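You operate a simulated robot arm through the tools that you are given. There is no shell and no other tool. Be economical: measure what you need, move in short steps, check, and stop when the job is done.

The job below is to be done with a simulated two-armed robot. You get a single attempt, and the scene is never put back.

JOB
Take the grey lid from the top of the green belt and leave it in the teal basket. Take the white tray on the top of the green belt and put it away on the bottom shelf of the grey bench. Press the fan button to switch it on. Switch the upper switch off. Push the middle tank door shut. Close the left tank door. Take the yellow tin and put it on the bottom shelf of the steel rack. Switch the rack switch on. Take the blue gauge and leave it on the ledge by the grate. Take the brass square flange on the long bench and put it away on the top of the blue bench. Pick up the blue cup with one hand, pass it to the other hand and put it on the left end of the press bench. Put the scrubbing brush on the top of the narrow bench. Any order will do. Set down upright: yellow tin, blue cup.

It is judged by the outcome, as a careful person would: the job done as asked, and still so three seconds after it is handed in. It fails if anything else is knocked over, pushed out of place, dropped, spilled or broken. Lids that push on must go on centred and level and be pressed home; caps that screw on are set level and turned clockwise until they are tight.

ROBOT AND FRAMES
Two 7-joint arms with two-finger parallel grippers on one trunk, on a base that drives. Base frame: it is fixed to the floor where the robot stands at the start and does not move with it; the origin is under the middle of the robot, x ahead of it, y to its left, z up. Units: m, rad, N and s.
The left shoulder is at the start at [0.07, 0.177, 1.17], the right one opposite. With the tool pointing down near the work surface each hand reaches from about 0.1 to 0.6 m from the robot's upright axis, wherever it stands, measured 20 degrees to its own side. Places, roughly: blue cup (8x8x13 cm) [0.7, -4.8, 0.6]; blue gauge (7x7x2 cm) [3.3, 6.8, 0.9]; bottom shelf of the grey bench [-4.4, 7.2, 0.1]; bottom shelf of the steel rack [-2.2, 7.5, 0.3]; brass square flange (7x7x4 cm) [3.3, 7, 0.9]; fan button [-1.3, -0.4, 1.3]; grey lid (15x9x3 cm) [0.7, 0.2, 1]; ledge by the grate (15x33 cm) [0.52, 5.28, 0.86]; left end of the press bench [1.9, -4.4, 0.8]; left tank door [0.3, 6.2, 0.5]; middle tank door [0.2, 5.8, 0.5]; rack switch [-2.1, 8, 1]; scrubbing brush (17x7x9 cm) [0.6, -4.6, 0.6]; teal basket (37x37x18 cm) [0.7, -0.2, 1]; top of the blue bench [-4.3, 1.5, 0.7]; top of the narrow bench [3.6, -3.6, 0.9]; upper switch [0.8, 3.3, 1.6]; white tray (23x19x3 cm) [0.7, -0.7, 1]; yellow tin [-2, 7.5, 1.5]. Payload 3.43 kg a hand.
The TCP of each hand is the grasp point between the finger pads, 0.03 m short of the fingertips. In the tool frame z runs along the fingers and y along their closing line. The gripper opens to 0.094 m. The fingers are 0.028 m wide and 0.01 m thick; the gripper's body (0.05 by 0.096 m) begins 0.055 m behind the TCP.
Orientation is that of the tool frame in the base frame, as a unit quaternion [x, y, z, w]. With the fingers straight down and closing along the base's y, the tool's x points along the base's -x, its y along +y and its z along -z.

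CONTROLS
- The arms move only by the tool play_rows. It takes "left_steps", "right_steps" or both (then of equal length, played together; a hand with none holds still); each is text: rows parted by semicolons, each of 7 numbers parted by spaces: the shift along the tool's x, y, z in units of 25 mm (1.0 is 25 mm), then the turn, a rotation vector about the tool's x, y, z in units of 5 degrees (1.0 is 5 degrees), then the finger opening in mm, from 0 to 94. In form: x y z wx wy wz hand; .... A call has 1 to 12 rows; each row shifts and turns the commanded pose from where the row before left it, along the tool's axes as they then stand. A call with a number of a shift or a turn outside -1 to 1 is refused whole. A row lasts 0.2 s, in which the tool goes at most 0.05 m and 0.15 rad; a call with a longer step from one row to the next is refused whole, and so is a gripper value outside its range. A pose out of reach is approached as far as the arm can. The call stops where the force on the tool passes 40 N (or 10 N more than at its start, if that is more) or the arm is blocked; 0.2 s more then pass. The fingers move at their own pace (about 0.153 m/s each) and stop on an object; they squeeze with about 27 N. The grip force told is the motor's: it shows also when the fingers shut on nothing. Time passes only in rows, and 0.2 s behind the last, so rows that do not move let the fingers close. It gives the time, the measured TCP pose, the force on the tool (base axes), the opening and the grip force at its end, in the units of the frame above (readings bear some noise), with the torque about the TCP (base axes, N m) and any sound that the robot's microphone picked up, and new pictures: "pictures" is both (left out), scene, wrist or none (wrist: the cameras of the hands that moved).
- Cameras (640 x 400 px; columns grow to the right, rows downward): "scene" is now at [0.1293, -0.0009, 1.4951]; the picture's right is [-0.18, -0.98, -0.00], its down [-0.57, 0.10, -0.81] and it looks along [0.80, -0.15, -0.58] (base axes); focal length 292 px, centre (320, 200). "left" rides on the left gripper at [0.076, -0.014, -0.102] in its tool frame; the picture's right is [0.18, 0.98, 0.00], its down [-0.75, 0.14, -0.64] and it looks along [-0.63, 0.12, 0.77] (tool axes); focal length 243 px, centre (320, 200). "right" rides on the right gripper at [0.076, 0.014, -0.102] in its tool frame; the picture's right is [-0.18, 0.98, 0.00], its down [-0.75, -0.14, -0.64] and it looks along [-0.63, -0.12, 0.77] (tool axes); focal length 243 px, centre (320, 200). There is no depth. A picture from a camera that has moved, and an enlarged one, comes with that camera's place and axes in the base frame and with its lens. The place of the scene camera against the robot may be out by one fixed shift of up to 0.025 m in any direction.
- raise_lower(by): slides the trunk up (or, below 0, down) by that many m; the arms and the scene camera ride with it, the base frame stays. It gives what a move gives, with no picture.
- base_move(legs): drives the robot by 1 to 6 legs, each [ahead, turn to the left] in m and rad, along the robot's own axes; the way and the turn of a leg run together, so that a leg with both is an arc; at most 1.5 m and 3.142 rad a leg. The arms and the cameras ride along, it lands a little off, and it stops where it bumps. It gives what a move gives, and a new picture of the scene camera.
- head_to(pan, tilt): turns the head with the scene camera to pan (to the left, within 1.501 rad either way) and tilt (down, from -0.506 to 1.204), counted from straight ahead of the robot. It gives what a move gives, and a new picture of the scene camera.
- inspect(camera, box): a new picture of the part [left, top, right, bottom] of that camera's present view, enlarged. It takes no simulated time.
- hand_in(): hands the job in; it is judged then, once.

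Work in short steps. Places have to be worked out from the pictures, the camera data and where the tool is seen: move nearer, look again, correct. Check each grasp and each placing, and mend what went wrong. You have 525 turns and 360 pictures in all, those below and enlarged ones among them. Open the grippers and draw the arms clear of the work before you hand the job in, unless the task says otherwise; then end with one line.

The tools are called as name(argument=value, ...) on one line, values as JSON. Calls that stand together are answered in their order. play_rows: Moves the arms, as the interface text tells. Its arguments: {"type":"object","properties":{"left_steps":{"type":"string"},"right_steps":{"type":"string"},"pictures":{"type":"string","enum":["both","scene","wrist","none"]}},"required":[]} The other tools are called the same way: raise_lower (by) slides the trunk up or down; base_move (legs) drives the base; head_to (pan, tilt) turns the head that bears the scene camera; inspect (camera, box) takes an enlarged picture of a part of a camera's view; hand_in () hands the job in.

At the start:

```text
clock: 0.0
left_tcp_pos: [0.4944, 0.0745, 1.2999]
left_orientation: [0.0, 1.0, 0.0, 0.0]
left_force: [-0.7, 0.2, 0.7]
left_ft_torque: [-0.05, 0.0, -0.02]
left_width: 0.094
left_grip_force: 0.2
right_tcp_pos: [0.3736, -0.3033, 1.2815]
right_orientation: [-0.001, 1.0, 0.0, -0.001]
right_force: [-0.1, -0.4, 0.2]
right_ft_torque: [0.01, -0.02, -0.01]
right_width: 0.0942
right_grip_force: 0.0
trunk travel left (down, up): [-0.75, 0.09]
robot x, y, heading: [-0.0012, 0.0004, -0.001]
head pan, tilt: [-0.182, 0.621]
```

scene: 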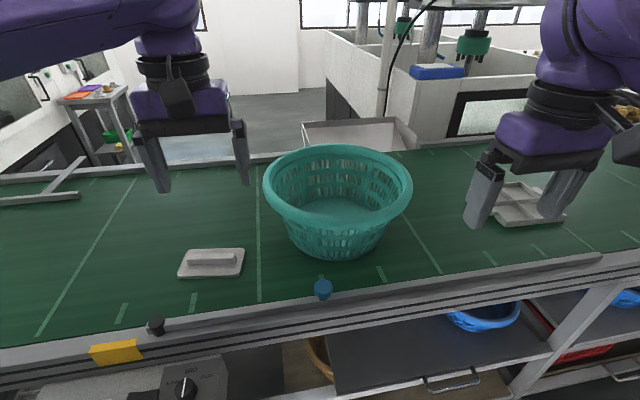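
right: 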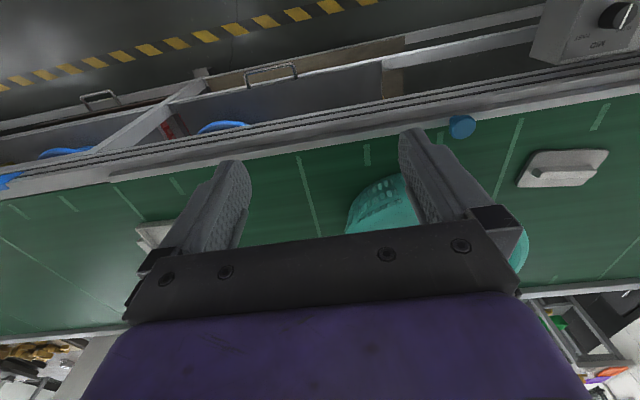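
left: 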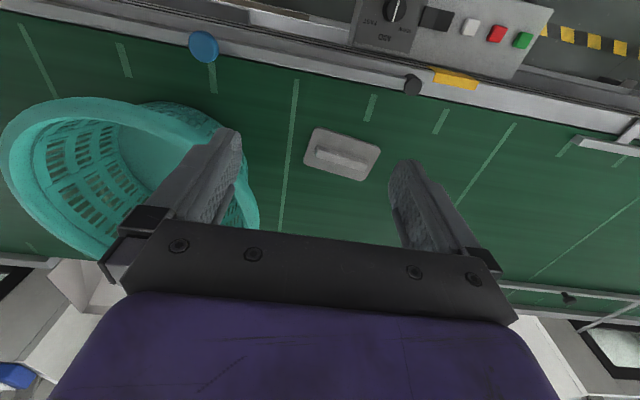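

The lid looks to be at about (0.645, 0.15) and the basket centre at about (0.66, -0.135). The lid is just past comfortable reach, so I drive 0.12 m ahead.

base_move(legs=[[0.12, 0]])

```text
clock: 1.2
left_tcp_pos: [0.6138, 0.0763, 1.3009]
left_orientation: [-0.001, 1.0, 0.0, 0.001]
left_force: [0.4, 0.8, -0.4]
left_ft_torque: [-0.01, -0.02, 0.01]
left_width: 0.0941
left_grip_force: 0.0
right_tcp_pos: [0.493, -0.3012, 1.2819]
right_orientation: [-0.001, 1.0, 0.0, 0.001]
right_force: [-0.2, -0.2, -0.2]
right_ft_torque: [0.01, -0.04, 0.03]
right_width: 0.0943
right_grip_force: 0.1
trunk travel left (down, up): [-0.75, 0.09]
robot x, y, heading: [0.1176, 0.0004, -0.001]
head pan, tilt: [-0.182, 0.621]
camera scene: at [0.2478, -0.0004, 1.4953], right [-0.18, -0.98, 0.0], down [-0.57, 0.1, -0.81], along [0.8, -0.14, -0.58], focal length 292 px, centre (320, 200)
```

scene: 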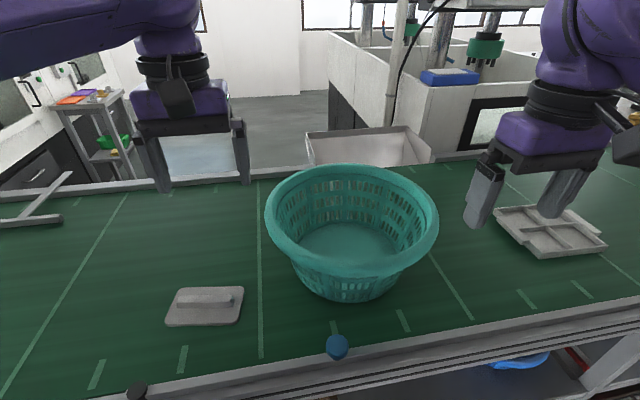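

The lid is seen again as expected. I move the left hand over it and start turning it clockwise, so the closing line crosses the handle.

play_rows(left_steps="-0.45 1 0 0 0 0 94;-0.45 1 0 0 0 0 94;-0.35 0.95 0 0 0 0 94;0 0 0 0 0 1 94;0 0 0 0 0 1 94;0 0 0 0 0 1 94;0 0 0 0 0 1 94;0 0 0 0 0 1 94;0 0 0 0 0 1 94;0 0 0 0 0 1 94;0 0 0 0 0 1 94;0 0 0 0 0 1 94", pictures="none")

play_rows(left_steps="0 0 0 0 0 1 94;0 0 0 0 0 1 94;0 0 0 0 0 1 94;0 0 0 0 0 1 94;0 0 0 0 0 1 94;0 0 0 0 0 1 94;0 0 0 0 0 1 94;0 0 0 0 0 1 94;0 0 0 0 0 1 94;0 0 0 0 0 1 94;0 0 1 0 0 0.2 94;0 0 1 0 0 0 94", pictures="both")

```text
clock: 3.8
left_tcp_pos: [0.6461, 0.1513, 1.2997]
left_orientation: [0.382, 0.924, 0.0, 0.0]
left_force: [0.5, 0.2, -0.1]
left_ft_torque: [0.01, -0.02, 0.02]
left_width: 0.0941
left_grip_force: 0.1
right_tcp_pos: [0.4963, -0.3007, 1.2819]
right_orientation: [-0.002, 1.0, 0.0, 0.001]
right_force: [-0.2, 0.1, 0.0]
right_ft_torque: [0.01, 0.01, 0.02]
right_width: 0.0936
right_grip_force: 0.1
trunk travel left (down, up): [-0.75, 0.09]
robot x, y, heading: [0.1207, 0.0003, 0.001]
head pan, tilt: [-0.182, 0.621]
```

```text
clock: 6.4
left_tcp_pos: [0.6458, 0.1497, 1.2491]
left_orientation: [0.742, 0.67, 0.001, 0.0]
left_force: [-0.2, 0.3, 0.0]
left_ft_torque: [0.0, -0.03, -0.01]
left_width: 0.0942
left_grip_force: 0.0
right_tcp_pos: [0.4943, -0.3011, 1.2811]
right_orientation: [-0.002, 1.0, 0.0, 0.0]
right_force: [0.7, -0.2, -1.2]
right_ft_torque: [-0.01, 0.02, 0.01]
right_width: 0.0938
right_grip_force: 0.0
trunk travel left (down, up): [-0.75, 0.09]
robot x, y, heading: [0.1216, -0.0002, -0.002]
head pan, tilt: [-0.182, 0.621]
camera scene: at [0.2501, -0.0002, 1.4951], right [-0.18, -0.98, 0.0], down [-0.57, 0.1, -0.81], along [0.8, -0.14, -0.58], focal length 292 px, centre (320, 200)
camera left: at [0.6415, 0.227, 1.3505], right [1.0, 0.08, 0.0], down [0.06, -0.76, 0.64], along [0.05, -0.64, -0.77], focal length 243 px, centre (320, 200)
```

scene: 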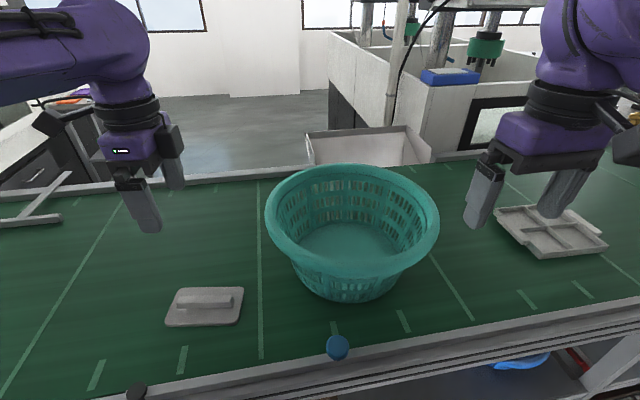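
left: 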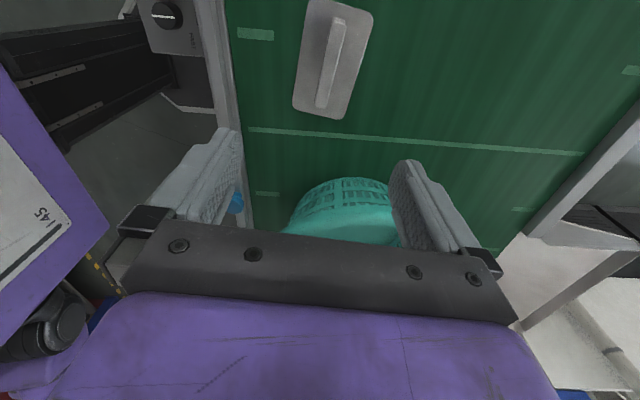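

The handle's middle is at about (0.662, 0.150) with its top near z≈0.95. I correct the x, turn a little more and descend most of the way, then look.

play_rows(left_steps="0 0.65 1 0 0 0.6 70;0 0 1 0 0 0.6 70;0 0 1 0 0 0 70;0 0 1 0 0 0 70;0 0 1 0 0 0 70;0 0 1 0 0 0 70;0 0 1 0 0 0 70;0 0 1 0 0 0 70", pictures="wrist")

```text
clock: 8.2
left_tcp_pos: [0.662, 0.1474, 1.0484]
left_orientation: [0.777, 0.63, 0.0, 0.001]
left_force: [-0.2, 0.1, -0.3]
left_ft_torque: [0.06, -0.06, -0.01]
left_width: 0.07
left_grip_force: 0.0
right_tcp_pos: [0.4965, -0.3014, 1.2811]
right_orientation: [-0.001, 1.0, 0.0, 0.0]
right_force: [-0.5, 0.6, 0.4]
right_ft_torque: [0.0, 0.03, -0.03]
right_width: 0.0939
right_grip_force: 0.1
trunk travel left (down, up): [-0.75, 0.09]
robot x, y, heading: [0.122, 0.0038, -0.002]
head pan, tilt: [-0.182, 0.621]
camera left: at [0.6649, 0.2254, 1.1508], right [1.0, -0.02, 0.0], down [-0.02, -0.77, 0.64], along [-0.01, -0.64, -0.77], focal length 243 px, centre (320, 200)
```

left: 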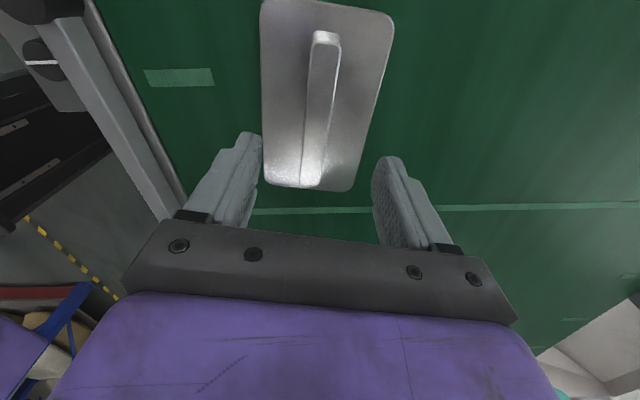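

The hand is centred on the handle but 5° over-turned. I turn back and go down to just above the plate.

play_rows(left_steps="0 0 1 0 0 -1 60;0 0 1 0 0 0 60;0 0 1 0 0 0 60;0 0 0 0 0 0 60", pictures="wrist")

```text
clock: 9.0
left_tcp_pos: [0.6595, 0.1495, 0.9917]
left_orientation: [0.748, 0.663, 0.002, 0.002]
left_force: [-2.8, 0.3, 10.2]
left_ft_torque: [0.13, 0.57, 0.13]
left_width: 0.0597
left_grip_force: 0.6
right_tcp_pos: [0.4931, -0.3009, 1.2821]
right_orientation: [-0.001, 1.0, 0.0, 0.001]
right_force: [0.0, 0.0, 1.4]
right_ft_torque: [0.01, -0.03, -0.01]
right_width: 0.0939
right_grip_force: 0.1
trunk travel left (down, up): [-0.75, 0.09]
robot x, y, heading: [0.1211, -0.001, 0.002]
head pan, tilt: [-0.182, 0.621]
stopped in row 3 (left hand): the force on the tool passed its limit at 112 N (the readings are from after the stop); the commanded pose is now the measured one
camera left: at [0.6553, 0.2266, 1.093], right [1.0, 0.07, 0.0], down [0.05, -0.76, 0.64], along [0.05, -0.64, -0.77], focal length 243 px, centre (320, 200)
```

left: 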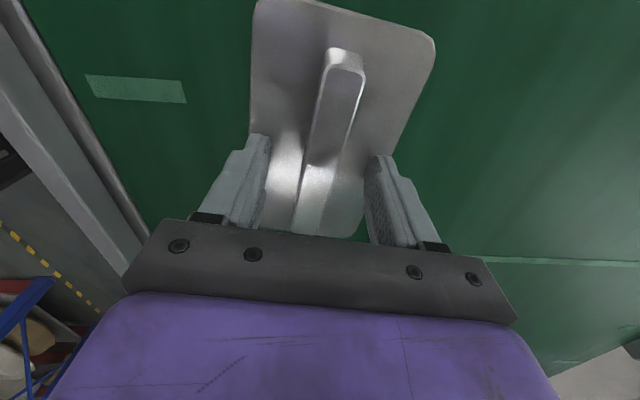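

The fingertips have met the plate. I rise 2 mm and close on the handle.

play_rows(left_steps="0.2 0 -0.1 0 0 0 60;0 0 0 0 0 0 0;0 0 0 0 0 0 0;0 0 0 0 0 0 0;0 0 -1 0 0 0 0;0 0 -1 0 0 0 0;0 0 -1 0 0 0 0", pictures="wrist")

```text
clock: 10.6
left_tcp_pos: [0.6599, 0.1552, 1.0651]
left_orientation: [0.747, 0.665, 0.0, 0.0]
left_force: [0.4, 1.2, -4.3]
left_ft_torque: [0.04, 0.0, 0.0]
left_width: 0.0199
left_grip_force: 26.7
right_tcp_pos: [0.4959, -0.3004, 1.2805]
right_orientation: [-0.001, 1.0, 0.0, 0.0]
right_force: [0.8, 0.0, -0.1]
right_ft_torque: [0.01, 0.05, 0.03]
right_width: 0.0942
right_grip_force: 0.1
trunk travel left (down, up): [-0.75, 0.09]
robot x, y, heading: [0.119, -0.0008, 0.005]
head pan, tilt: [-0.182, 0.621]
camera left: at [0.6557, 0.2321, 1.1686], right [1.0, 0.07, 0.0], down [0.05, -0.76, 0.64], along [0.04, -0.64, -0.77], focal length 243 px, centre (320, 200)
```

left: 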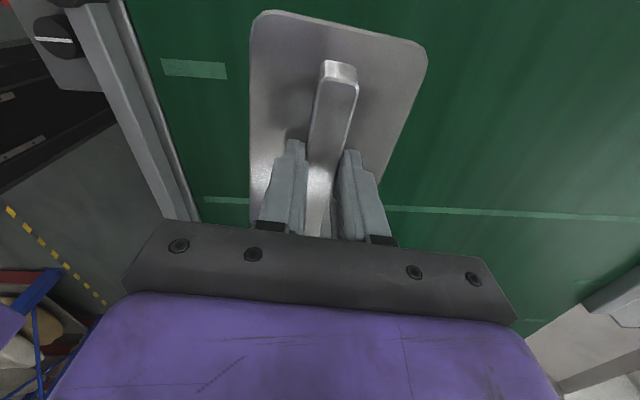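

The lid is held. I lift it well above the basket rim while moving the right hand outward for room.

play_rows(left_steps="0 0 -1 0 0 0 0;0 0 -1 0 0 0 0;0 0 -1 0 0 0 0;0 0 -1 0 0 0 0;0 0 -1 0 0 0 0;0 0 -1 0 0 0 0;0 0 -1 0 0 0 0;-1 0.25 0 0 0 0 0;-1 0.25 0 0 0 0 0;-1 0.25 0 0 0 0 0;-1 0.25 0 0 0 0 0", right_steps="0 -1 0 0 0 0 94;0 -1 0 0 0 0 94;0 -1 0 0 0 0 94;0 -1 0 0 0 0 94;0 -1 0 0 0 0 94;0 -1 0 0 0 0 94;0 -1 0 0 0 0 94;0 -1 0 0 0 0 94;0 -1 0 0 0 0 94;0 -1 0 0 0 0 94;0 -1 0 0 0 0 94", pictures="none")

base_move(legs=[[0.07, 0]])

```text
clock: 13.0
left_tcp_pos: [0.6749, 0.0487, 1.2427]
left_orientation: [0.747, 0.664, 0.001, 0.0]
left_force: [-0.2, -0.7, -5.4]
left_ft_torque: [0.04, 0.02, 0.03]
left_width: 0.0199
left_grip_force: 27.0
right_tcp_pos: [0.53, -0.5671, 1.2688]
right_orientation: [-0.001, 1.0, 0.001, -0.001]
right_force: [0.4, -0.4, -1.0]
right_ft_torque: [0.0, -0.01, 0.0]
right_width: 0.0941
right_grip_force: 0.1
right hand out of reach, approached as far as the arm can: row 4, 5, 6, 7, 8
trunk travel left (down, up): [-0.75, 0.09]
robot x, y, heading: [0.1229, -0.0007, 0.002]
head pan, tilt: [-0.182, 0.621]
```

```text
clock: 14.0
left_tcp_pos: [0.7278, 0.0522, 1.2495]
left_orientation: [0.749, 0.663, 0.004, 0.006]
left_force: [-2.1, 0.4, -3.4]
left_ft_torque: [0.04, -0.09, -0.01]
left_width: 0.0196
left_grip_force: 27.1
right_tcp_pos: [0.5827, -0.5647, 1.2762]
right_orientation: [-0.002, 1.0, 0.0, 0.007]
right_force: [-0.5, 0.0, 1.6]
right_ft_torque: [-0.02, -0.09, 0.0]
right_width: 0.0941
right_grip_force: 0.1
trunk travel left (down, up): [-0.75, 0.09]
robot x, y, heading: [0.1919, -0.0001, -0.006]
head pan, tilt: [-0.182, 0.621]
camera scene: at [0.3034, 0.0, 1.4966], right [-0.18, -0.98, 0.0], down [-0.56, 0.1, -0.82], along [0.81, -0.15, -0.57], focal length 292 px, centre (320, 200)
```

scene: 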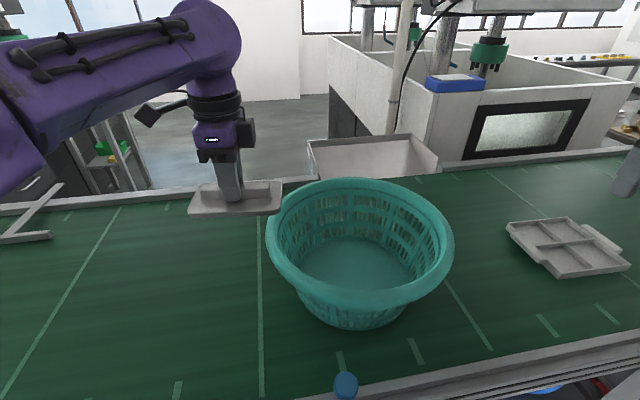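

The base seems to be pressing lightly against the belt frame (slight tilt). I back off a little.

base_move(legs=[[-0.03, 0]])

```text
clock: 14.8
left_tcp_pos: [0.7199, 0.0518, 1.238]
left_orientation: [0.748, 0.663, -0.002, -0.001]
left_force: [1.2, 1.0, -4.7]
left_ft_torque: [0.01, 0.09, -0.06]
left_width: 0.0197
left_grip_force: 27.5
right_tcp_pos: [0.576, -0.5659, 1.2666]
right_orientation: [-0.001, 1.0, 0.0, -0.004]
right_force: [1.4, 0.1, -0.5]
right_ft_torque: [0.06, 0.09, -0.05]
right_width: 0.094
right_grip_force: 0.2
trunk travel left (down, up): [-0.75, 0.09]
robot x, y, heading: [0.1606, 0.0009, 0.002]
head pan, tilt: [-0.182, 0.621]
camera scene: at [0.2996, -0.0011, 1.4937], right [-0.18, -0.98, 0.0], down [-0.58, 0.1, -0.81], along [0.8, -0.14, -0.59], focal length 292 px, centre (320, 200)
```

scene: 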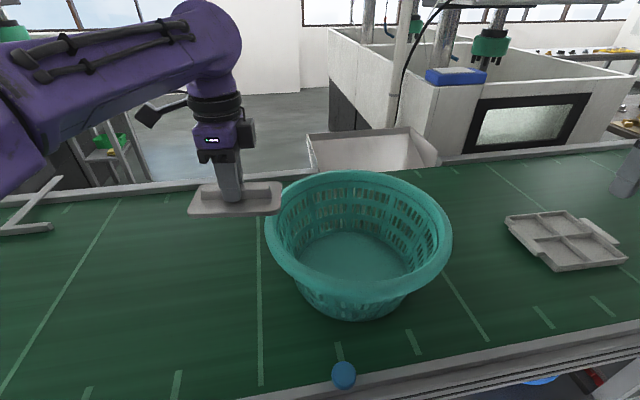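

Estimated basket centre is (0.725, -0.147). I carry the lid above it and start lowering, then look.

play_rows(left_steps="-1 0.12 0 0 0 0 0;-1 0.12 0 0 0 0 0;-1 0.12 0 0 0 0 0;-1 0.12 0 0 0 0 0;-1 0.12 0 0 0 0 0;-1 0.12 0 0 0 0 0;-1 0.12 0 0 0 0 0;-0.9 0.12 0 0 0 0 0;0 0 0 0 0 0 0", pictures="both")

```text
clock: 16.8
left_tcp_pos: [0.7165, -0.0455, 1.2443]
left_orientation: [0.741, 0.671, -0.003, 0.006]
left_force: [-0.5, -0.8, -4.5]
left_ft_torque: [0.02, -0.04, -0.01]
left_width: 0.0196
left_grip_force: 27.2
left hand out of reach, approached as far as the arm can: row 5, 6, 7, 8
right_tcp_pos: [0.5662, -0.564, 1.2715]
right_orientation: [-0.001, 1.0, 0.0, 0.001]
right_force: [-0.1, -0.3, -0.1]
right_ft_torque: [0.02, -0.01, 0.01]
right_width: 0.0943
right_grip_force: 0.2
trunk travel left (down, up): [-0.75, 0.09]
robot x, y, heading: [0.1581, 0.0007, -0.0]
head pan, tilt: [-0.182, 0.621]
camera scene: at [0.2881, -0.0005, 1.4951], right [-0.18, -0.98, 0.0], down [-0.57, 0.1, -0.81], along [0.8, -0.14, -0.58], focal length 292 px, centre (320, 200)
camera left: at [0.7121, 0.0332, 1.3456], right [1.0, 0.09, 0.0], down [0.06, -0.76, 0.65], along [0.06, -0.65, -0.76], focal length 243 px, centre (320, 200)
```

scene: 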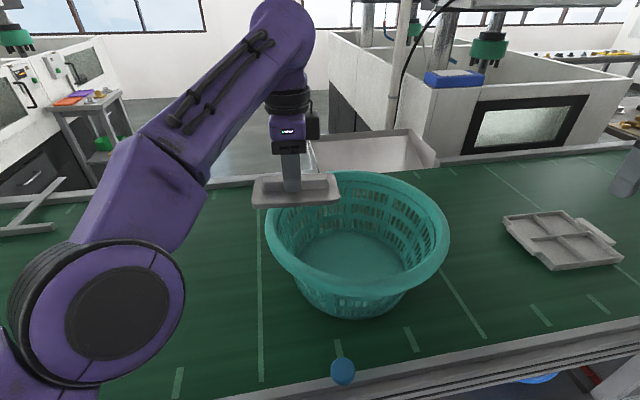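
left: 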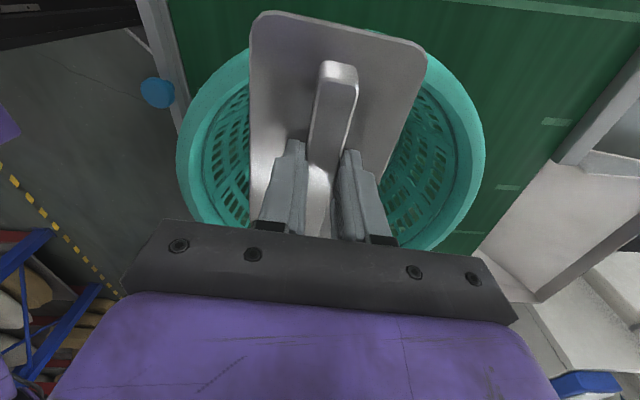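

The basket centre is confirmed near (0.734, -0.145), out of reach for this arm pose. Turning the base right by 0.17 rad swings the lid over it.

base_move(legs=[[0, -0.18]])

```text
clock: 17.7
left_tcp_pos: [0.7156, -0.0753, 1.2409]
left_orientation: [0.759, 0.651, 0.001, 0.002]
left_force: [-0.1, 0.5, -4.3]
left_ft_torque: [0.02, 0.0, -0.02]
left_width: 0.0196
left_grip_force: 27.3
right_tcp_pos: [0.5299, -0.5881, 1.2714]
right_orientation: [0.03, 1.0, -0.001, 0.001]
right_force: [0.3, -0.2, -0.7]
right_ft_torque: [-0.02, -0.01, 0.0]
right_width: 0.094
right_grip_force: 0.0
trunk travel left (down, up): [-0.75, 0.09]
robot x, y, heading: [0.1566, -0.0028, -0.058]
head pan, tilt: [-0.182, 0.621]
stopped in leg 1: the robot was blocked; the commanded pose is now the measured one
camera scene: at [0.2875, -0.0071, 1.495], right [-0.24, -0.97, 0.0], down [-0.57, 0.14, -0.81], along [0.79, -0.19, -0.58], focal length 292 px, centre (320, 200)
```

scene: 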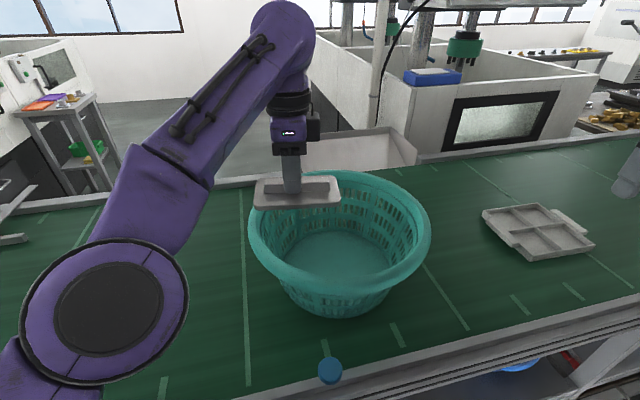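

The turn was blocked by the belt front. I back off, turn, and come ahead a little again.

base_move(legs=[[-0.1, 0], [0, -0.25], [0.06, 0]])

```text
clock: 19.3
left_tcp_pos: [0.6186, -0.0929, 1.2442]
left_orientation: [0.772, 0.635, -0.005, 0.005]
left_force: [0.7, 0.6, -5.1]
left_ft_torque: [0.06, 0.02, 0.02]
left_width: 0.0195
left_grip_force: 26.4
right_tcp_pos: [0.4053, -0.602, 1.2716]
right_orientation: [0.056, 0.998, -0.001, 0.0]
right_force: [-0.1, -0.2, -1.0]
right_ft_torque: [-0.01, 0.02, -0.04]
right_width: 0.0937
right_grip_force: 0.1
trunk travel left (down, up): [-0.75, 0.09]
robot x, y, heading: [0.0612, 0.0047, -0.103]
head pan, tilt: [-0.182, 0.621]
stopped in leg 2: the robot was blocked; the commanded pose is now the measured one
camera scene: at [0.1909, -0.009, 1.4947], right [-0.28, -0.96, 0.0], down [-0.56, 0.16, -0.81], along [0.78, -0.23, -0.58], focal length 292 px, centre (320, 200)
```

scene: 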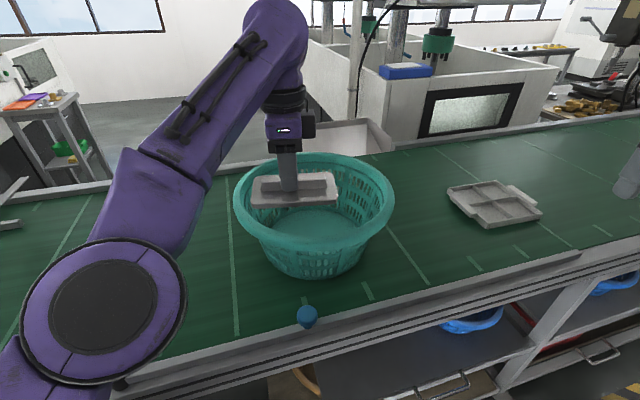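

Still blocked when turning, so the base needs more clearance. I back off further, turn, and look.

base_move(legs=[[-0.15, 0], [0, -0.22]])

```text
clock: 21.8
left_tcp_pos: [0.439, -0.1882, 1.2432]
left_orientation: [0.832, 0.555, -0.007, 0.004]
left_force: [-0.4, -0.2, -5.3]
left_ft_torque: [0.03, -0.01, -0.03]
left_width: 0.0197
left_grip_force: 26.9
right_tcp_pos: [0.1151, -0.6453, 1.2688]
right_orientation: [0.164, 0.987, -0.001, -0.001]
right_force: [-0.5, 0.2, 0.4]
right_ft_torque: [0.0, 0.02, -0.01]
right_width: 0.0939
right_grip_force: 0.1
trunk travel left (down, up): [-0.75, 0.09]
robot x, y, heading: [-0.088, 0.0195, -0.325]
head pan, tilt: [-0.182, 0.621]
stopped in leg 2: the robot was blocked; the commanded pose is now the measured one
camera scene: at [0.0284, -0.0224, 1.4949], right [-0.48, -0.87, 0.0], down [-0.51, 0.28, -0.81], along [0.71, -0.39, -0.58], focal length 292 px, centre (320, 200)
```

scene: 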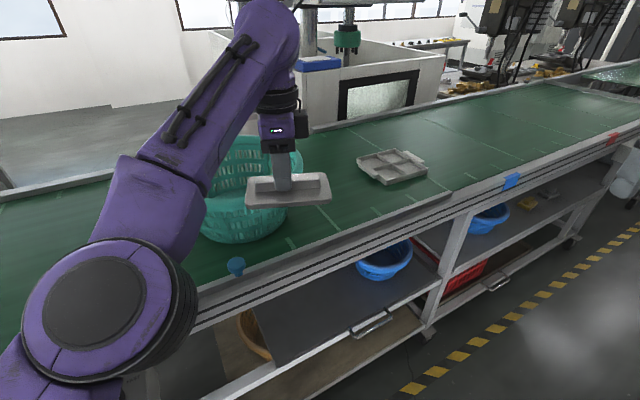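

The turn completed. To get the basket in front of the left arm I want the robot about 0.25 m further right; I first check what surrounds the base.

head_to(pan=1.4, tilt=0.9)

head_to(pan=-1.4, tilt=0.9)

```text
clock: 23.5
left_tcp_pos: [0.437, -0.1884, 1.2426]
left_orientation: [0.831, 0.556, -0.005, 0.004]
left_force: [-0.1, -0.1, -4.9]
left_ft_torque: [0.03, 0.0, -0.01]
left_width: 0.0197
left_grip_force: 27.1
right_tcp_pos: [0.1132, -0.646, 1.2707]
right_orientation: [0.162, 0.987, -0.001, 0.0]
right_force: [0.8, -0.3, -0.1]
right_ft_torque: [0.0, -0.02, 0.0]
right_width: 0.0941
right_grip_force: 0.1
trunk travel left (down, up): [-0.75, 0.09]
robot x, y, heading: [-0.0902, 0.0229, -0.326]
head pan, tilt: [1.4, 0.901]
camera scene: at [-0.0135, 0.0865, 1.4721], right [0.88, -0.48, 0.0], down [-0.37, -0.69, -0.62], along [0.3, 0.55, -0.78], focal length 292 px, centre (320, 200)
```

scene: 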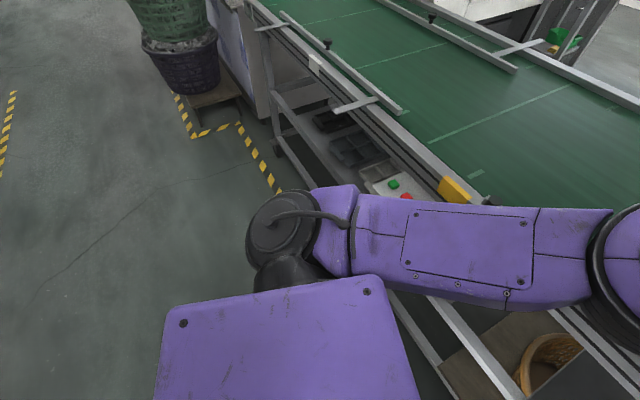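

```text
clock: 25.9
left_tcp_pos: [0.4385, -0.1888, 1.245]
left_orientation: [0.832, 0.555, -0.006, 0.004]
left_force: [0.7, 0.4, -4.8]
left_ft_torque: [0.01, 0.03, -0.03]
left_width: 0.0193
left_grip_force: 27.7
right_tcp_pos: [0.1145, -0.6456, 1.2703]
right_orientation: [0.163, 0.987, -0.001, 0.0]
right_force: [0.0, -0.8, 0.8]
right_ft_torque: [0.0, 0.04, -0.04]
right_width: 0.094
right_grip_force: 0.1
trunk travel left (down, up): [-0.75, 0.09]
robot x, y, heading: [-0.0891, 0.0235, -0.326]
head pan, tilt: [-1.4, 0.901]
camera scene: at [-0.061, -0.0544, 1.472], right [-0.99, 0.15, 0.0], down [0.12, 0.77, -0.62], along [-0.1, -0.61, -0.78], focal length 292 px, centre (320, 200)
```

scene: 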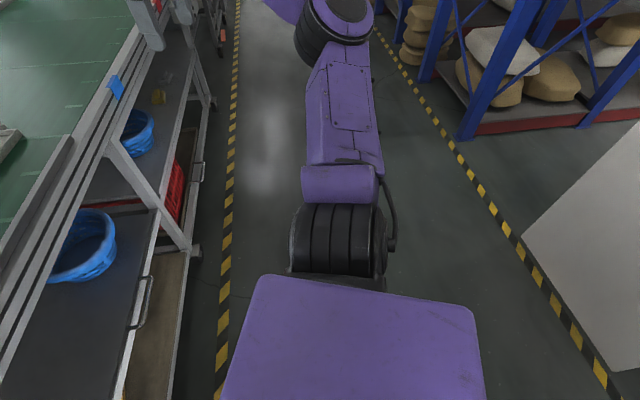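

There's open aisle to my right. I tuck the right arm in first, then sidestep: turn right, drive 0.27 m, turn back.

play_rows(right_steps="0 1 0 0 0 0 94;0 1 0 0 0 0 94;0 1 0 0 0 0 94;0 1 0 0 0 0 94;0 1 0 0 0 0 94;0 1 0 0 0 0 94;0 1 0 0 0 0 94;0 1 0 0 0 0 94;0 1 0 0 0 0 94", pictures="none")

base_move(legs=[[0, -1.15], [0.27, 0], [0, 1.47]])

head_to(pan=-0.1, tilt=0.62)

```text
clock: 27.9
left_tcp_pos: [0.4379, -0.1882, 1.2434]
left_orientation: [0.832, 0.555, -0.006, 0.005]
left_force: [0.6, 0.3, -4.8]
left_ft_torque: [0.01, 0.02, -0.02]
left_width: 0.0194
left_grip_force: 27.0
right_tcp_pos: [0.1872, -0.4305, 1.2686]
right_orientation: [0.163, 0.987, -0.001, -0.001]
right_force: [-0.8, -0.5, 0.1]
right_ft_torque: [-0.02, 0.02, -0.01]
right_width: 0.0939
right_grip_force: 0.0
trunk travel left (down, up): [-0.75, 0.09]
robot x, y, heading: [-0.0922, 0.0192, -0.328]
head pan, tilt: [-1.4, 0.901]
```

```text
clock: 36.4
left_tcp_pos: [0.5044, -0.2745, 1.2428]
left_orientation: [0.728, 0.686, -0.006, 0.006]
left_force: [0.4, 0.0, -4.5]
left_ft_torque: [0.03, -0.02, 0.0]
left_width: 0.0194
left_grip_force: 27.6
right_tcp_pos: [0.3456, -0.5863, 1.2691]
right_orientation: [-0.003, 1.0, 0.0, 0.0]
right_force: [0.3, -0.2, -0.5]
right_ft_torque: [0.01, -0.01, -0.01]
right_width: 0.0941
right_grip_force: 0.0
trunk travel left (down, up): [-0.75, 0.09]
robot x, y, heading: [-0.0643, -0.2457, 0.004]
head pan, tilt: [-1.4, 0.901]
camera scene: at [-0.008, -0.3082, 1.472], right [-0.98, -0.18, 0.0], down [-0.14, 0.77, -0.62], along [0.11, -0.61, -0.78], focal length 292 px, centre (320, 200)
```

scene: 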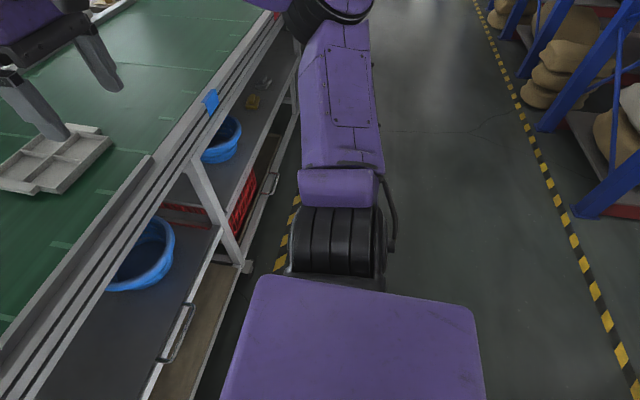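

```text
clock: 37.8
left_tcp_pos: [0.5031, -0.2752, 1.2439]
left_orientation: [0.727, 0.686, -0.007, 0.006]
left_force: [-0.3, 1.0, -3.7]
left_ft_torque: [0.03, -0.03, 0.03]
left_width: 0.0196
left_grip_force: 27.1
right_tcp_pos: [0.3446, -0.5858, 1.2691]
right_orientation: [-0.002, 1.0, -0.001, 0.0]
right_force: [0.0, 0.1, 0.4]
right_ft_torque: [0.0, -0.02, 0.01]
right_width: 0.0942
right_grip_force: 0.2
trunk travel left (down, up): [-0.75, 0.09]
robot x, y, heading: [-0.0637, -0.2496, 0.004]
head pan, tilt: [-0.099, 0.62]
camera scene: at [0.0661, -0.2417, 1.4951], right [-0.09, -1.0, 0.0], down [-0.58, 0.05, -0.81], along [0.81, -0.08, -0.58], focal length 292 px, centre (320, 200)
```

scene: 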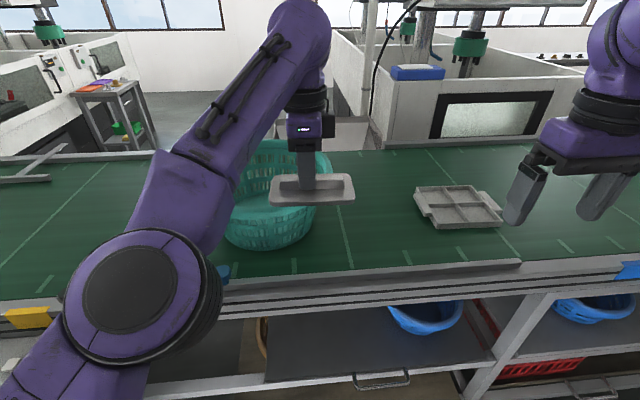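

Now I drive ahead 0.2 m so that the basket comes within the left arm's comfortable reach.

base_move(legs=[[0.21, 0]])

play_rows(left_steps="1 0 0 0 0 0 0;1 0 0 0 0 0 0;1 0 0 0 0 0 0;1 0 0 0 0 0 0;1 0.1 0 0 0 0 0;0 0 0 0 0 0 0", pictures="wrist")

```text
clock: 39.5
left_tcp_pos: [0.7127, -0.2769, 1.2453]
left_orientation: [0.729, 0.684, -0.005, 0.007]
left_force: [0.5, -1.0, -5.1]
left_ft_torque: [0.06, -0.03, -0.01]
left_width: 0.0196
left_grip_force: 27.0
right_tcp_pos: [0.5508, -0.5864, 1.2682]
right_orientation: [-0.001, 1.0, -0.001, 0.001]
right_force: [-0.3, -0.2, -0.2]
right_ft_torque: [-0.02, -0.02, 0.01]
right_width: 0.0937
right_grip_force: 0.1
trunk travel left (down, up): [-0.75, 0.09]
robot x, y, heading: [0.1456, -0.2493, 0.006]
head pan, tilt: [-0.099, 0.62]
camera scene: at [0.274, -0.2409, 1.4954], right [-0.1, -1.0, 0.0], down [-0.58, 0.06, -0.81], along [0.81, -0.08, -0.58], focal length 292 px, centre (320, 200)
```

scene: 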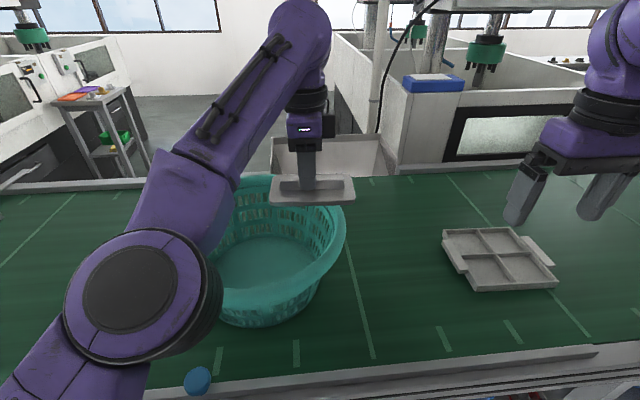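

```text
clock: 40.9
left_tcp_pos: [0.7501, -0.1731, 1.2564]
left_orientation: [0.729, 0.684, -0.006, 0.005]
left_force: [-0.3, 0.4, -5.9]
left_ft_torque: [0.03, 0.03, 0.01]
left_width: 0.0194
left_grip_force: 27.5
left hand out of reach, approached as far as the arm can: row 1, 2, 3, 4, 5
right_tcp_pos: [0.554, -0.5871, 1.2683]
right_orientation: [-0.001, 1.0, 0.0, 0.0]
right_force: [0.5, -0.8, -0.4]
right_ft_torque: [0.01, 0.01, 0.04]
right_width: 0.0938
right_grip_force: 0.1
trunk travel left (down, up): [-0.75, 0.09]
robot x, y, heading: [0.1451, -0.246, 0.004]
head pan, tilt: [-0.099, 0.62]
camera left: at [0.7416, -0.0954, 1.3571], right [0.99, 0.12, 0.0], down [0.09, -0.75, 0.65], along [0.08, -0.65, -0.76], focal length 243 px, centre (320, 200)
```

left: 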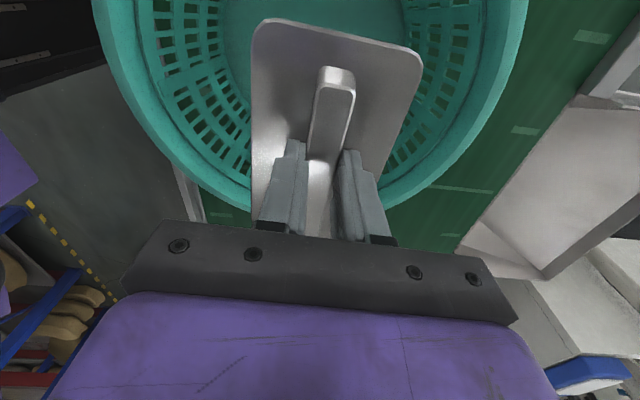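

The rim fit gives the centre at (0.737, -0.138). I shift slightly and go down into the basket (wrist comes nearer shoulder height, so reach improves).

play_rows(left_steps="0.5 -0.3 1 0 0 0 0;0.5 -0.3 1 0 0 0 0;0.4 0 1 0 0 0 0;0 0 1 0 0 0 0;0 0 1 0 0 0 0", pictures="wrist")

```text
clock: 42.1
left_tcp_pos: [0.7955, -0.1576, 1.1553]
left_orientation: [0.73, 0.684, -0.007, 0.006]
left_force: [0.4, 0.3, -4.7]
left_ft_torque: [0.07, 0.0, -0.02]
left_width: 0.0195
left_grip_force: 27.4
left hand out of reach, approached as far as the arm can: row 1, 2, 3, 4, 5
right_tcp_pos: [0.5547, -0.5874, 1.2688]
right_orientation: [-0.001, 1.0, 0.0, 0.0]
right_force: [0.4, 0.2, 0.4]
right_ft_torque: [0.01, 0.0, 0.01]
right_width: 0.0942
right_grip_force: 0.0
trunk travel left (down, up): [-0.75, 0.09]
robot x, y, heading: [0.1449, -0.2482, 0.006]
head pan, tilt: [-0.099, 0.62]
camera left: at [0.7881, -0.0787, 1.2546], right [0.99, 0.12, -0.01], down [0.1, -0.75, 0.65], along [0.08, -0.65, -0.76], focal length 243 px, centre (320, 200)
```

left: 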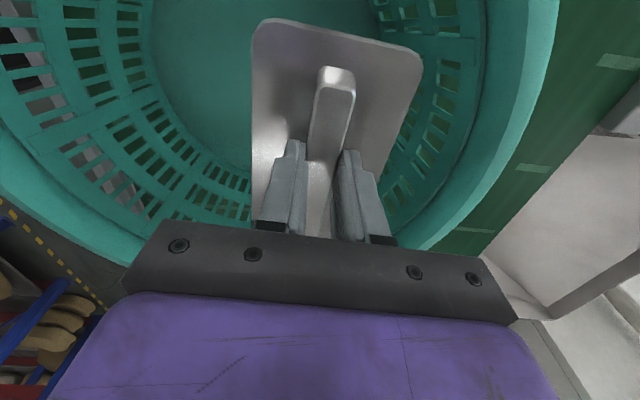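

The hand followed an earlier out-of-reach command too far in x. I pull back 6 cm in x before going lower.

play_rows(left_steps="0.2 -0.6 0 0 0 0 0;0.2 -0.6 0 0 0 0 0;0.2 -0.6 0 0 0 0 0;0.2 -0.6 0 0 0 0 0;0 0 0 0 0 0 0", pictures="wrist")

```text
clock: 43.3
left_tcp_pos: [0.7944, -0.1518, 1.1626]
left_orientation: [0.729, 0.684, -0.006, 0.006]
left_force: [0.7, 0.4, -5.6]
left_ft_torque: [0.04, 0.01, -0.03]
left_width: 0.0197
left_grip_force: 27.9
left hand out of reach, approached as far as the arm can: row 1, 2, 3, 4
right_tcp_pos: [0.553, -0.5874, 1.268]
right_orientation: [-0.001, 1.0, -0.001, 0.0]
right_force: [-0.4, -0.4, -0.6]
right_ft_torque: [0.0, 0.02, -0.03]
right_width: 0.0937
right_grip_force: 0.1
trunk travel left (down, up): [-0.75, 0.09]
robot x, y, heading: [0.1459, -0.2479, -0.0]
head pan, tilt: [-0.099, 0.62]
camera left: at [0.7862, -0.0731, 1.2638], right [0.99, 0.12, 0.0], down [0.09, -0.75, 0.65], along [0.08, -0.65, -0.76], focal length 243 px, centre (320, 200)
```

left: 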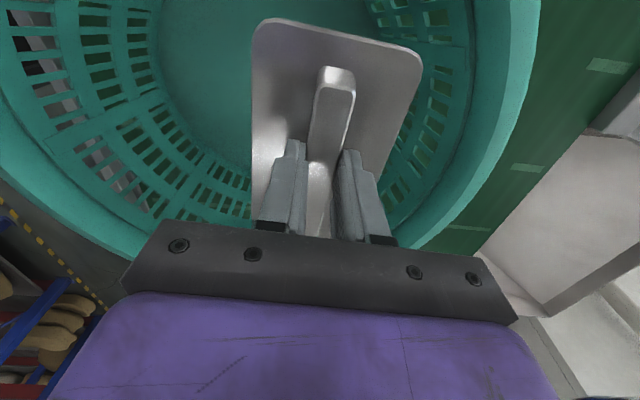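

The command is still ahead of the arm; I keep pulling back.

play_rows(left_steps="0 -0.6 0 0 0 0 0;0 -0.6 0 0 0 0 0;0 -0.6 0 0 0 0 0;0 -0.6 0 0 0 0 0;0 0 0 0 0 0 0", pictures="none")

```text
clock: 44.5
left_tcp_pos: [0.7855, -0.162, 1.18]
left_orientation: [0.729, 0.684, -0.006, 0.005]
left_force: [0.6, 0.5, -4.7]
left_ft_torque: [0.02, 0.0, 0.01]
left_width: 0.0199
left_grip_force: 26.9
left hand out of reach, approached as far as the arm can: row 1, 2, 3, 4
right_tcp_pos: [0.5532, -0.5864, 1.2681]
right_orientation: [-0.001, 1.0, -0.001, 0.001]
right_force: [-0.7, -0.2, -0.8]
right_ft_torque: [-0.03, 0.01, -0.02]
right_width: 0.0938
right_grip_force: 0.0
trunk travel left (down, up): [-0.75, 0.09]
robot x, y, heading: [0.1416, -0.2465, 0.006]
head pan, tilt: [-0.099, 0.62]
```

The arm appears stuck at a joint limit (tool twist). I rotate the hand back counter-clockwise to free the wrist; lid orientation in the basket doesn't matter.

play_rows(left_steps="0 0 -0.5 0 0 -1 0;0 0 -0.5 0 0 -1 0;0 0 0 0 0 -1 0;0 0 0 0 0 -1 0;0 0 0 0 0 -1 0;0 0 0 0 0 -1 0;0 0 0 0 0 -1 0;0 0 0 0 0 -1 0;0 0 0 0 0 -1 0", pictures="none")

```text
clock: 46.5
left_tcp_pos: [0.7785, -0.1602, 1.2026]
left_orientation: [0.411, 0.912, -0.008, 0.002]
left_force: [1.1, -0.1, -5.3]
left_ft_torque: [0.01, 0.05, 0.02]
left_width: 0.0197
left_grip_force: 27.5
left hand out of reach, approached as far as the arm can: row 2
right_tcp_pos: [0.5524, -0.587, 1.2684]
right_orientation: [-0.001, 1.0, -0.001, 0.0]
right_force: [-0.4, 0.7, 0.0]
right_ft_torque: [0.01, 0.0, 0.0]
right_width: 0.0942
right_grip_force: 0.0
trunk travel left (down, up): [-0.75, 0.09]
robot x, y, heading: [0.1463, -0.2481, -0.001]
head pan, tilt: [-0.099, 0.62]
```

Freed. I recentre over the basket and go down.

play_rows(left_steps="0.83 -0.33 0 0 0 0 0;0.83 -0.33 0 0 0 0 0;0 0 1 0 0 0 0;0 0 1 0 0 0 0;0 0 1 0 0 0 0;0 0 1 0 0 0 0;0 0 1 0 0 0 0;0 0 1 0 0 0 0", pictures="both")

```text
clock: 48.3
left_tcp_pos: [0.7413, -0.1442, 1.0519]
left_orientation: [0.411, 0.912, -0.008, 0.003]
left_force: [0.2, -0.4, -4.8]
left_ft_torque: [0.04, 0.04, 0.0]
left_width: 0.0193
left_grip_force: 27.0
right_tcp_pos: [0.5547, -0.5863, 1.268]
right_orientation: [-0.001, 1.0, -0.001, 0.0]
right_force: [-0.2, 0.0, -0.1]
right_ft_torque: [0.02, 0.07, -0.02]
right_width: 0.094
right_grip_force: 0.1
trunk travel left (down, up): [-0.75, 0.09]
robot x, y, heading: [0.1475, -0.2444, 0.009]
head pan, tilt: [-0.099, 0.62]
camera scene: at [0.2768, -0.2407, 1.4951], right [-0.1, -1.0, 0.0], down [-0.58, 0.06, -0.81], along [0.81, -0.08, -0.58], focal length 292 px, centre (320, 200)
camera left: at [0.6813, -0.0936, 1.154], right [0.62, 0.79, -0.01], down [0.6, -0.46, 0.65], along [0.51, -0.41, -0.76], focal length 243 px, centre (320, 200)
```

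scene: 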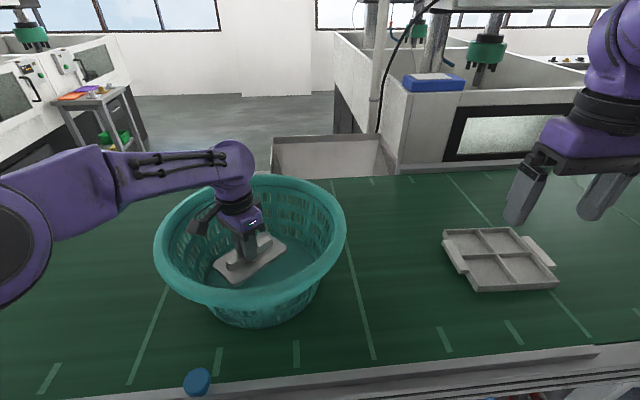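
left: 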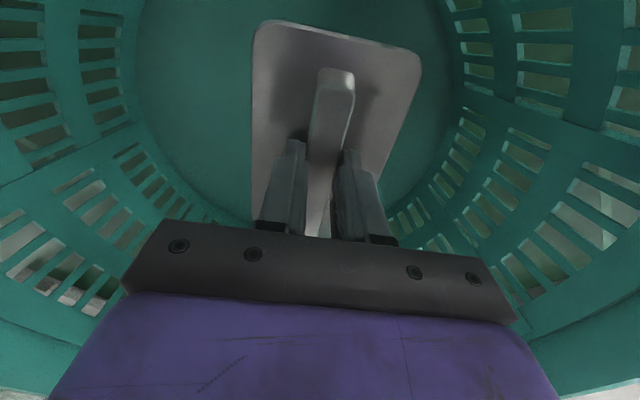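

Well centred inside. I lower the last 5 cm gently and release.

play_rows(left_steps="0 0 0.6 0 0 0 0;0 0 0.6 0 0 0 0;0 0 0.4 0 0 0 0;0 0 0.2 0 0 0 0;0 0 0 0 0 0 20;0 0 0 0 0 0 60;0 0 0 0 0 0 60;0 0 -1 0 0 0 60;0 0 -1 0 0 0 60;0 0 -1 0 0 0 60;0 0 -1 0 0 0 60;0 0 -1 0 0 0 60", pictures="wrist")

```text
clock: 50.9
left_tcp_pos: [0.738, -0.1417, 1.1325]
left_orientation: [0.411, 0.911, -0.007, 0.005]
left_force: [0.3, 0.3, 0.4]
left_ft_torque: [0.02, 0.0, -0.01]
left_width: 0.06
left_grip_force: 0.1
right_tcp_pos: [0.5521, -0.5873, 1.2701]
right_orientation: [-0.001, 1.0, 0.0, 0.001]
right_force: [-1.0, 0.4, 0.5]
right_ft_torque: [0.0, -0.03, 0.0]
right_width: 0.0941
right_grip_force: 0.0
trunk travel left (down, up): [-0.75, 0.09]
robot x, y, heading: [0.1436, -0.2481, 0.007]
head pan, tilt: [-0.099, 0.62]
camera left: at [0.678, -0.0928, 1.2338], right [0.62, 0.79, -0.01], down [0.6, -0.46, 0.65], along [0.51, -0.41, -0.76], focal length 243 px, centre (320, 200)
```

left: 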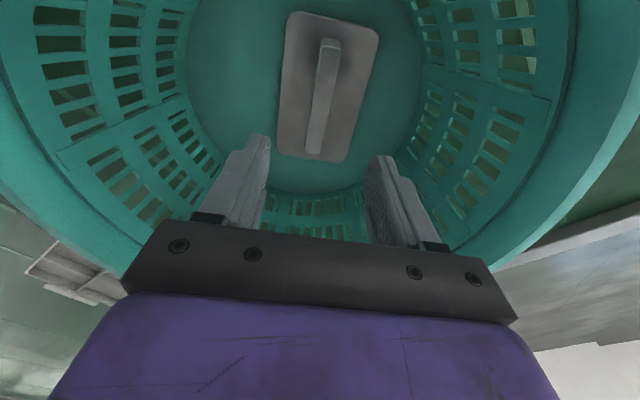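

The lid lies flat in the basket. I raise the left hand out and untwist it, then look closely at the tray.

play_rows(left_steps="0 0 -1 0 0 0 60;0 0 -1 0 0 0 60;0 0 -1 0 0 0 60;0 0 -1 0 0 -1 60;0 0 -1 0 0 -1 60;0 0 -1 0 0 -1 60;0 0 0 0 0 -1 60;0 0 0 0 0 -1 60;0 0 0 0 0 -1 60;0 0 0 0 0 -1 60;0 0 0 0 0 -1 60;0 0 0 0 0 -1 60", pictures="none")

inspect(camera="scene", box=[420, 200, 580, 300])

```text
clock: 53.5
left_tcp_pos: [0.7389, -0.139, 1.2836]
left_orientation: [0.03, 1.0, -0.008, 0.002]
left_force: [-0.2, 0.1, 0.5]
left_ft_torque: [-0.01, -0.01, 0.01]
left_width: 0.0599
left_grip_force: 0.0
right_tcp_pos: [0.552, -0.587, 1.2686]
right_orientation: [0.0, 1.0, 0.0, 0.0]
right_force: [0.0, -0.4, 1.4]
right_ft_torque: [0.02, 0.03, -0.03]
right_width: 0.0939
right_grip_force: 0.1
trunk travel left (down, up): [-0.75, 0.09]
robot x, y, heading: [0.1425, -0.2498, 0.007]
head pan, tilt: [-0.099, 0.62]
```

```text
4.00 times, centred on (500, 250) of scene
camera zoom: at [0.2753, -0.241, 1.4952], right [-0.1, -1.0, 0.0], down [-0.58, 0.06, -0.81], along [0.81, -0.08, -0.58], focal length 1169 px, centre (-400, 0)
```

zoom: 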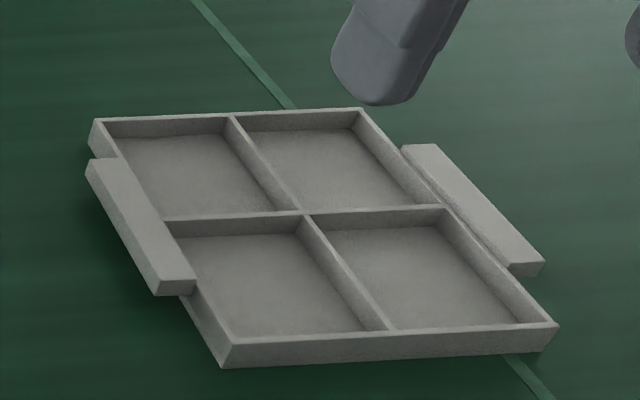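

The tray is aligned with the axes, centred at about (0.725, -0.712), with a cross divider at its middle. I sidestep right 0.25 m so the right hand can reach it.

base_move(legs=[[-0.2, 0], [0, -1.5], [0.25, 0], [0, 1.5], [0.19, 0]])

```text
clock: 65.1
left_tcp_pos: [0.7459, -0.4057, 1.2839]
left_orientation: [0.039, 0.999, -0.009, 0.002]
left_force: [0.0, 0.0, 0.0]
left_ft_torque: [-0.02, -0.02, -0.01]
left_width: 0.0599
left_grip_force: 0.2
right_tcp_pos: [0.5524, -0.8492, 1.2692]
right_orientation: [0.008, 1.0, -0.001, 0.001]
right_force: [-0.4, 0.3, 0.8]
right_ft_torque: [-0.01, -0.02, -0.04]
right_width: 0.0938
right_grip_force: 0.1
trunk travel left (down, up): [-0.75, 0.09]
robot x, y, heading: [0.1516, -0.5035, -0.013]
head pan, tilt: [-0.099, 0.62]
camera scene: at [0.2794, -0.5003, 1.4955], right [-0.11, -0.99, 0.0], down [-0.58, 0.07, -0.81], along [0.81, -0.09, -0.58], focal length 292 px, centre (320, 200)
```

scene: 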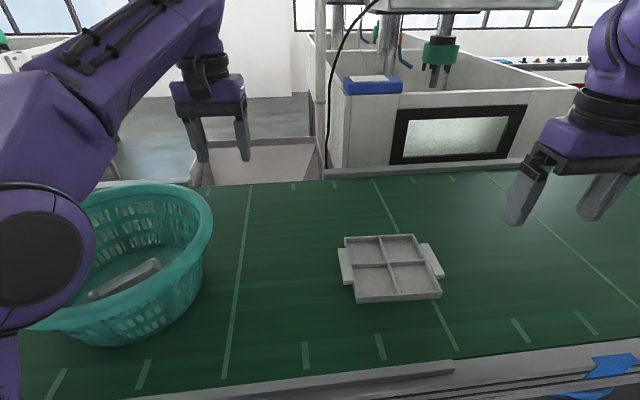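

Tray centre recomputed at (0.727, -0.711). I bring the right hand over the centre divider and partway down.

play_rows(right_steps="-1 0.8 0.3 0 0 0 60;-1 0.8 0.3 0 0 0 60;-1 0.8 0.5 0 0 0 60;-1 0.8 0.5 0 0 0 60;-1 0.8 1 0 0 0 60;-1 0.8 1 0 0 0 60;-1 0.7 1 0 0 0 60;0 0 1 0 0 0 60;0 0 0 0 0 0 60", pictures="wrist")

```text
clock: 67.1
left_tcp_pos: [0.7462, -0.4043, 1.2833]
left_orientation: [0.039, 0.999, -0.008, 0.0]
left_force: [0.4, 1.1, 0.2]
left_ft_torque: [0.02, 0.01, 0.0]
left_width: 0.0598
left_grip_force: 0.0
right_tcp_pos: [0.7295, -0.7148, 1.1291]
right_orientation: [0.007, 1.0, 0.0, 0.001]
right_force: [-0.7, 0.2, 0.7]
right_ft_torque: [-0.01, 0.0, 0.0]
right_width: 0.0601
right_grip_force: 0.0
trunk travel left (down, up): [-0.75, 0.09]
robot x, y, heading: [0.1518, -0.5062, -0.013]
head pan, tilt: [-0.099, 0.62]
camera right: at [0.6535, -0.6985, 1.2313], right [0.2, 0.98, 0.0], down [0.75, -0.15, 0.64], along [0.63, -0.13, -0.77], focal length 243 px, centre (320, 200)
```

right: 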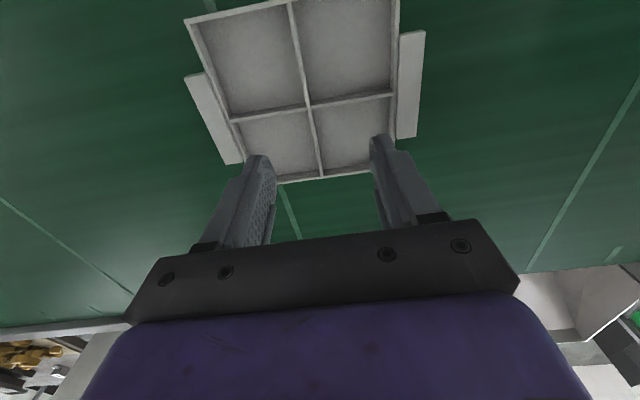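

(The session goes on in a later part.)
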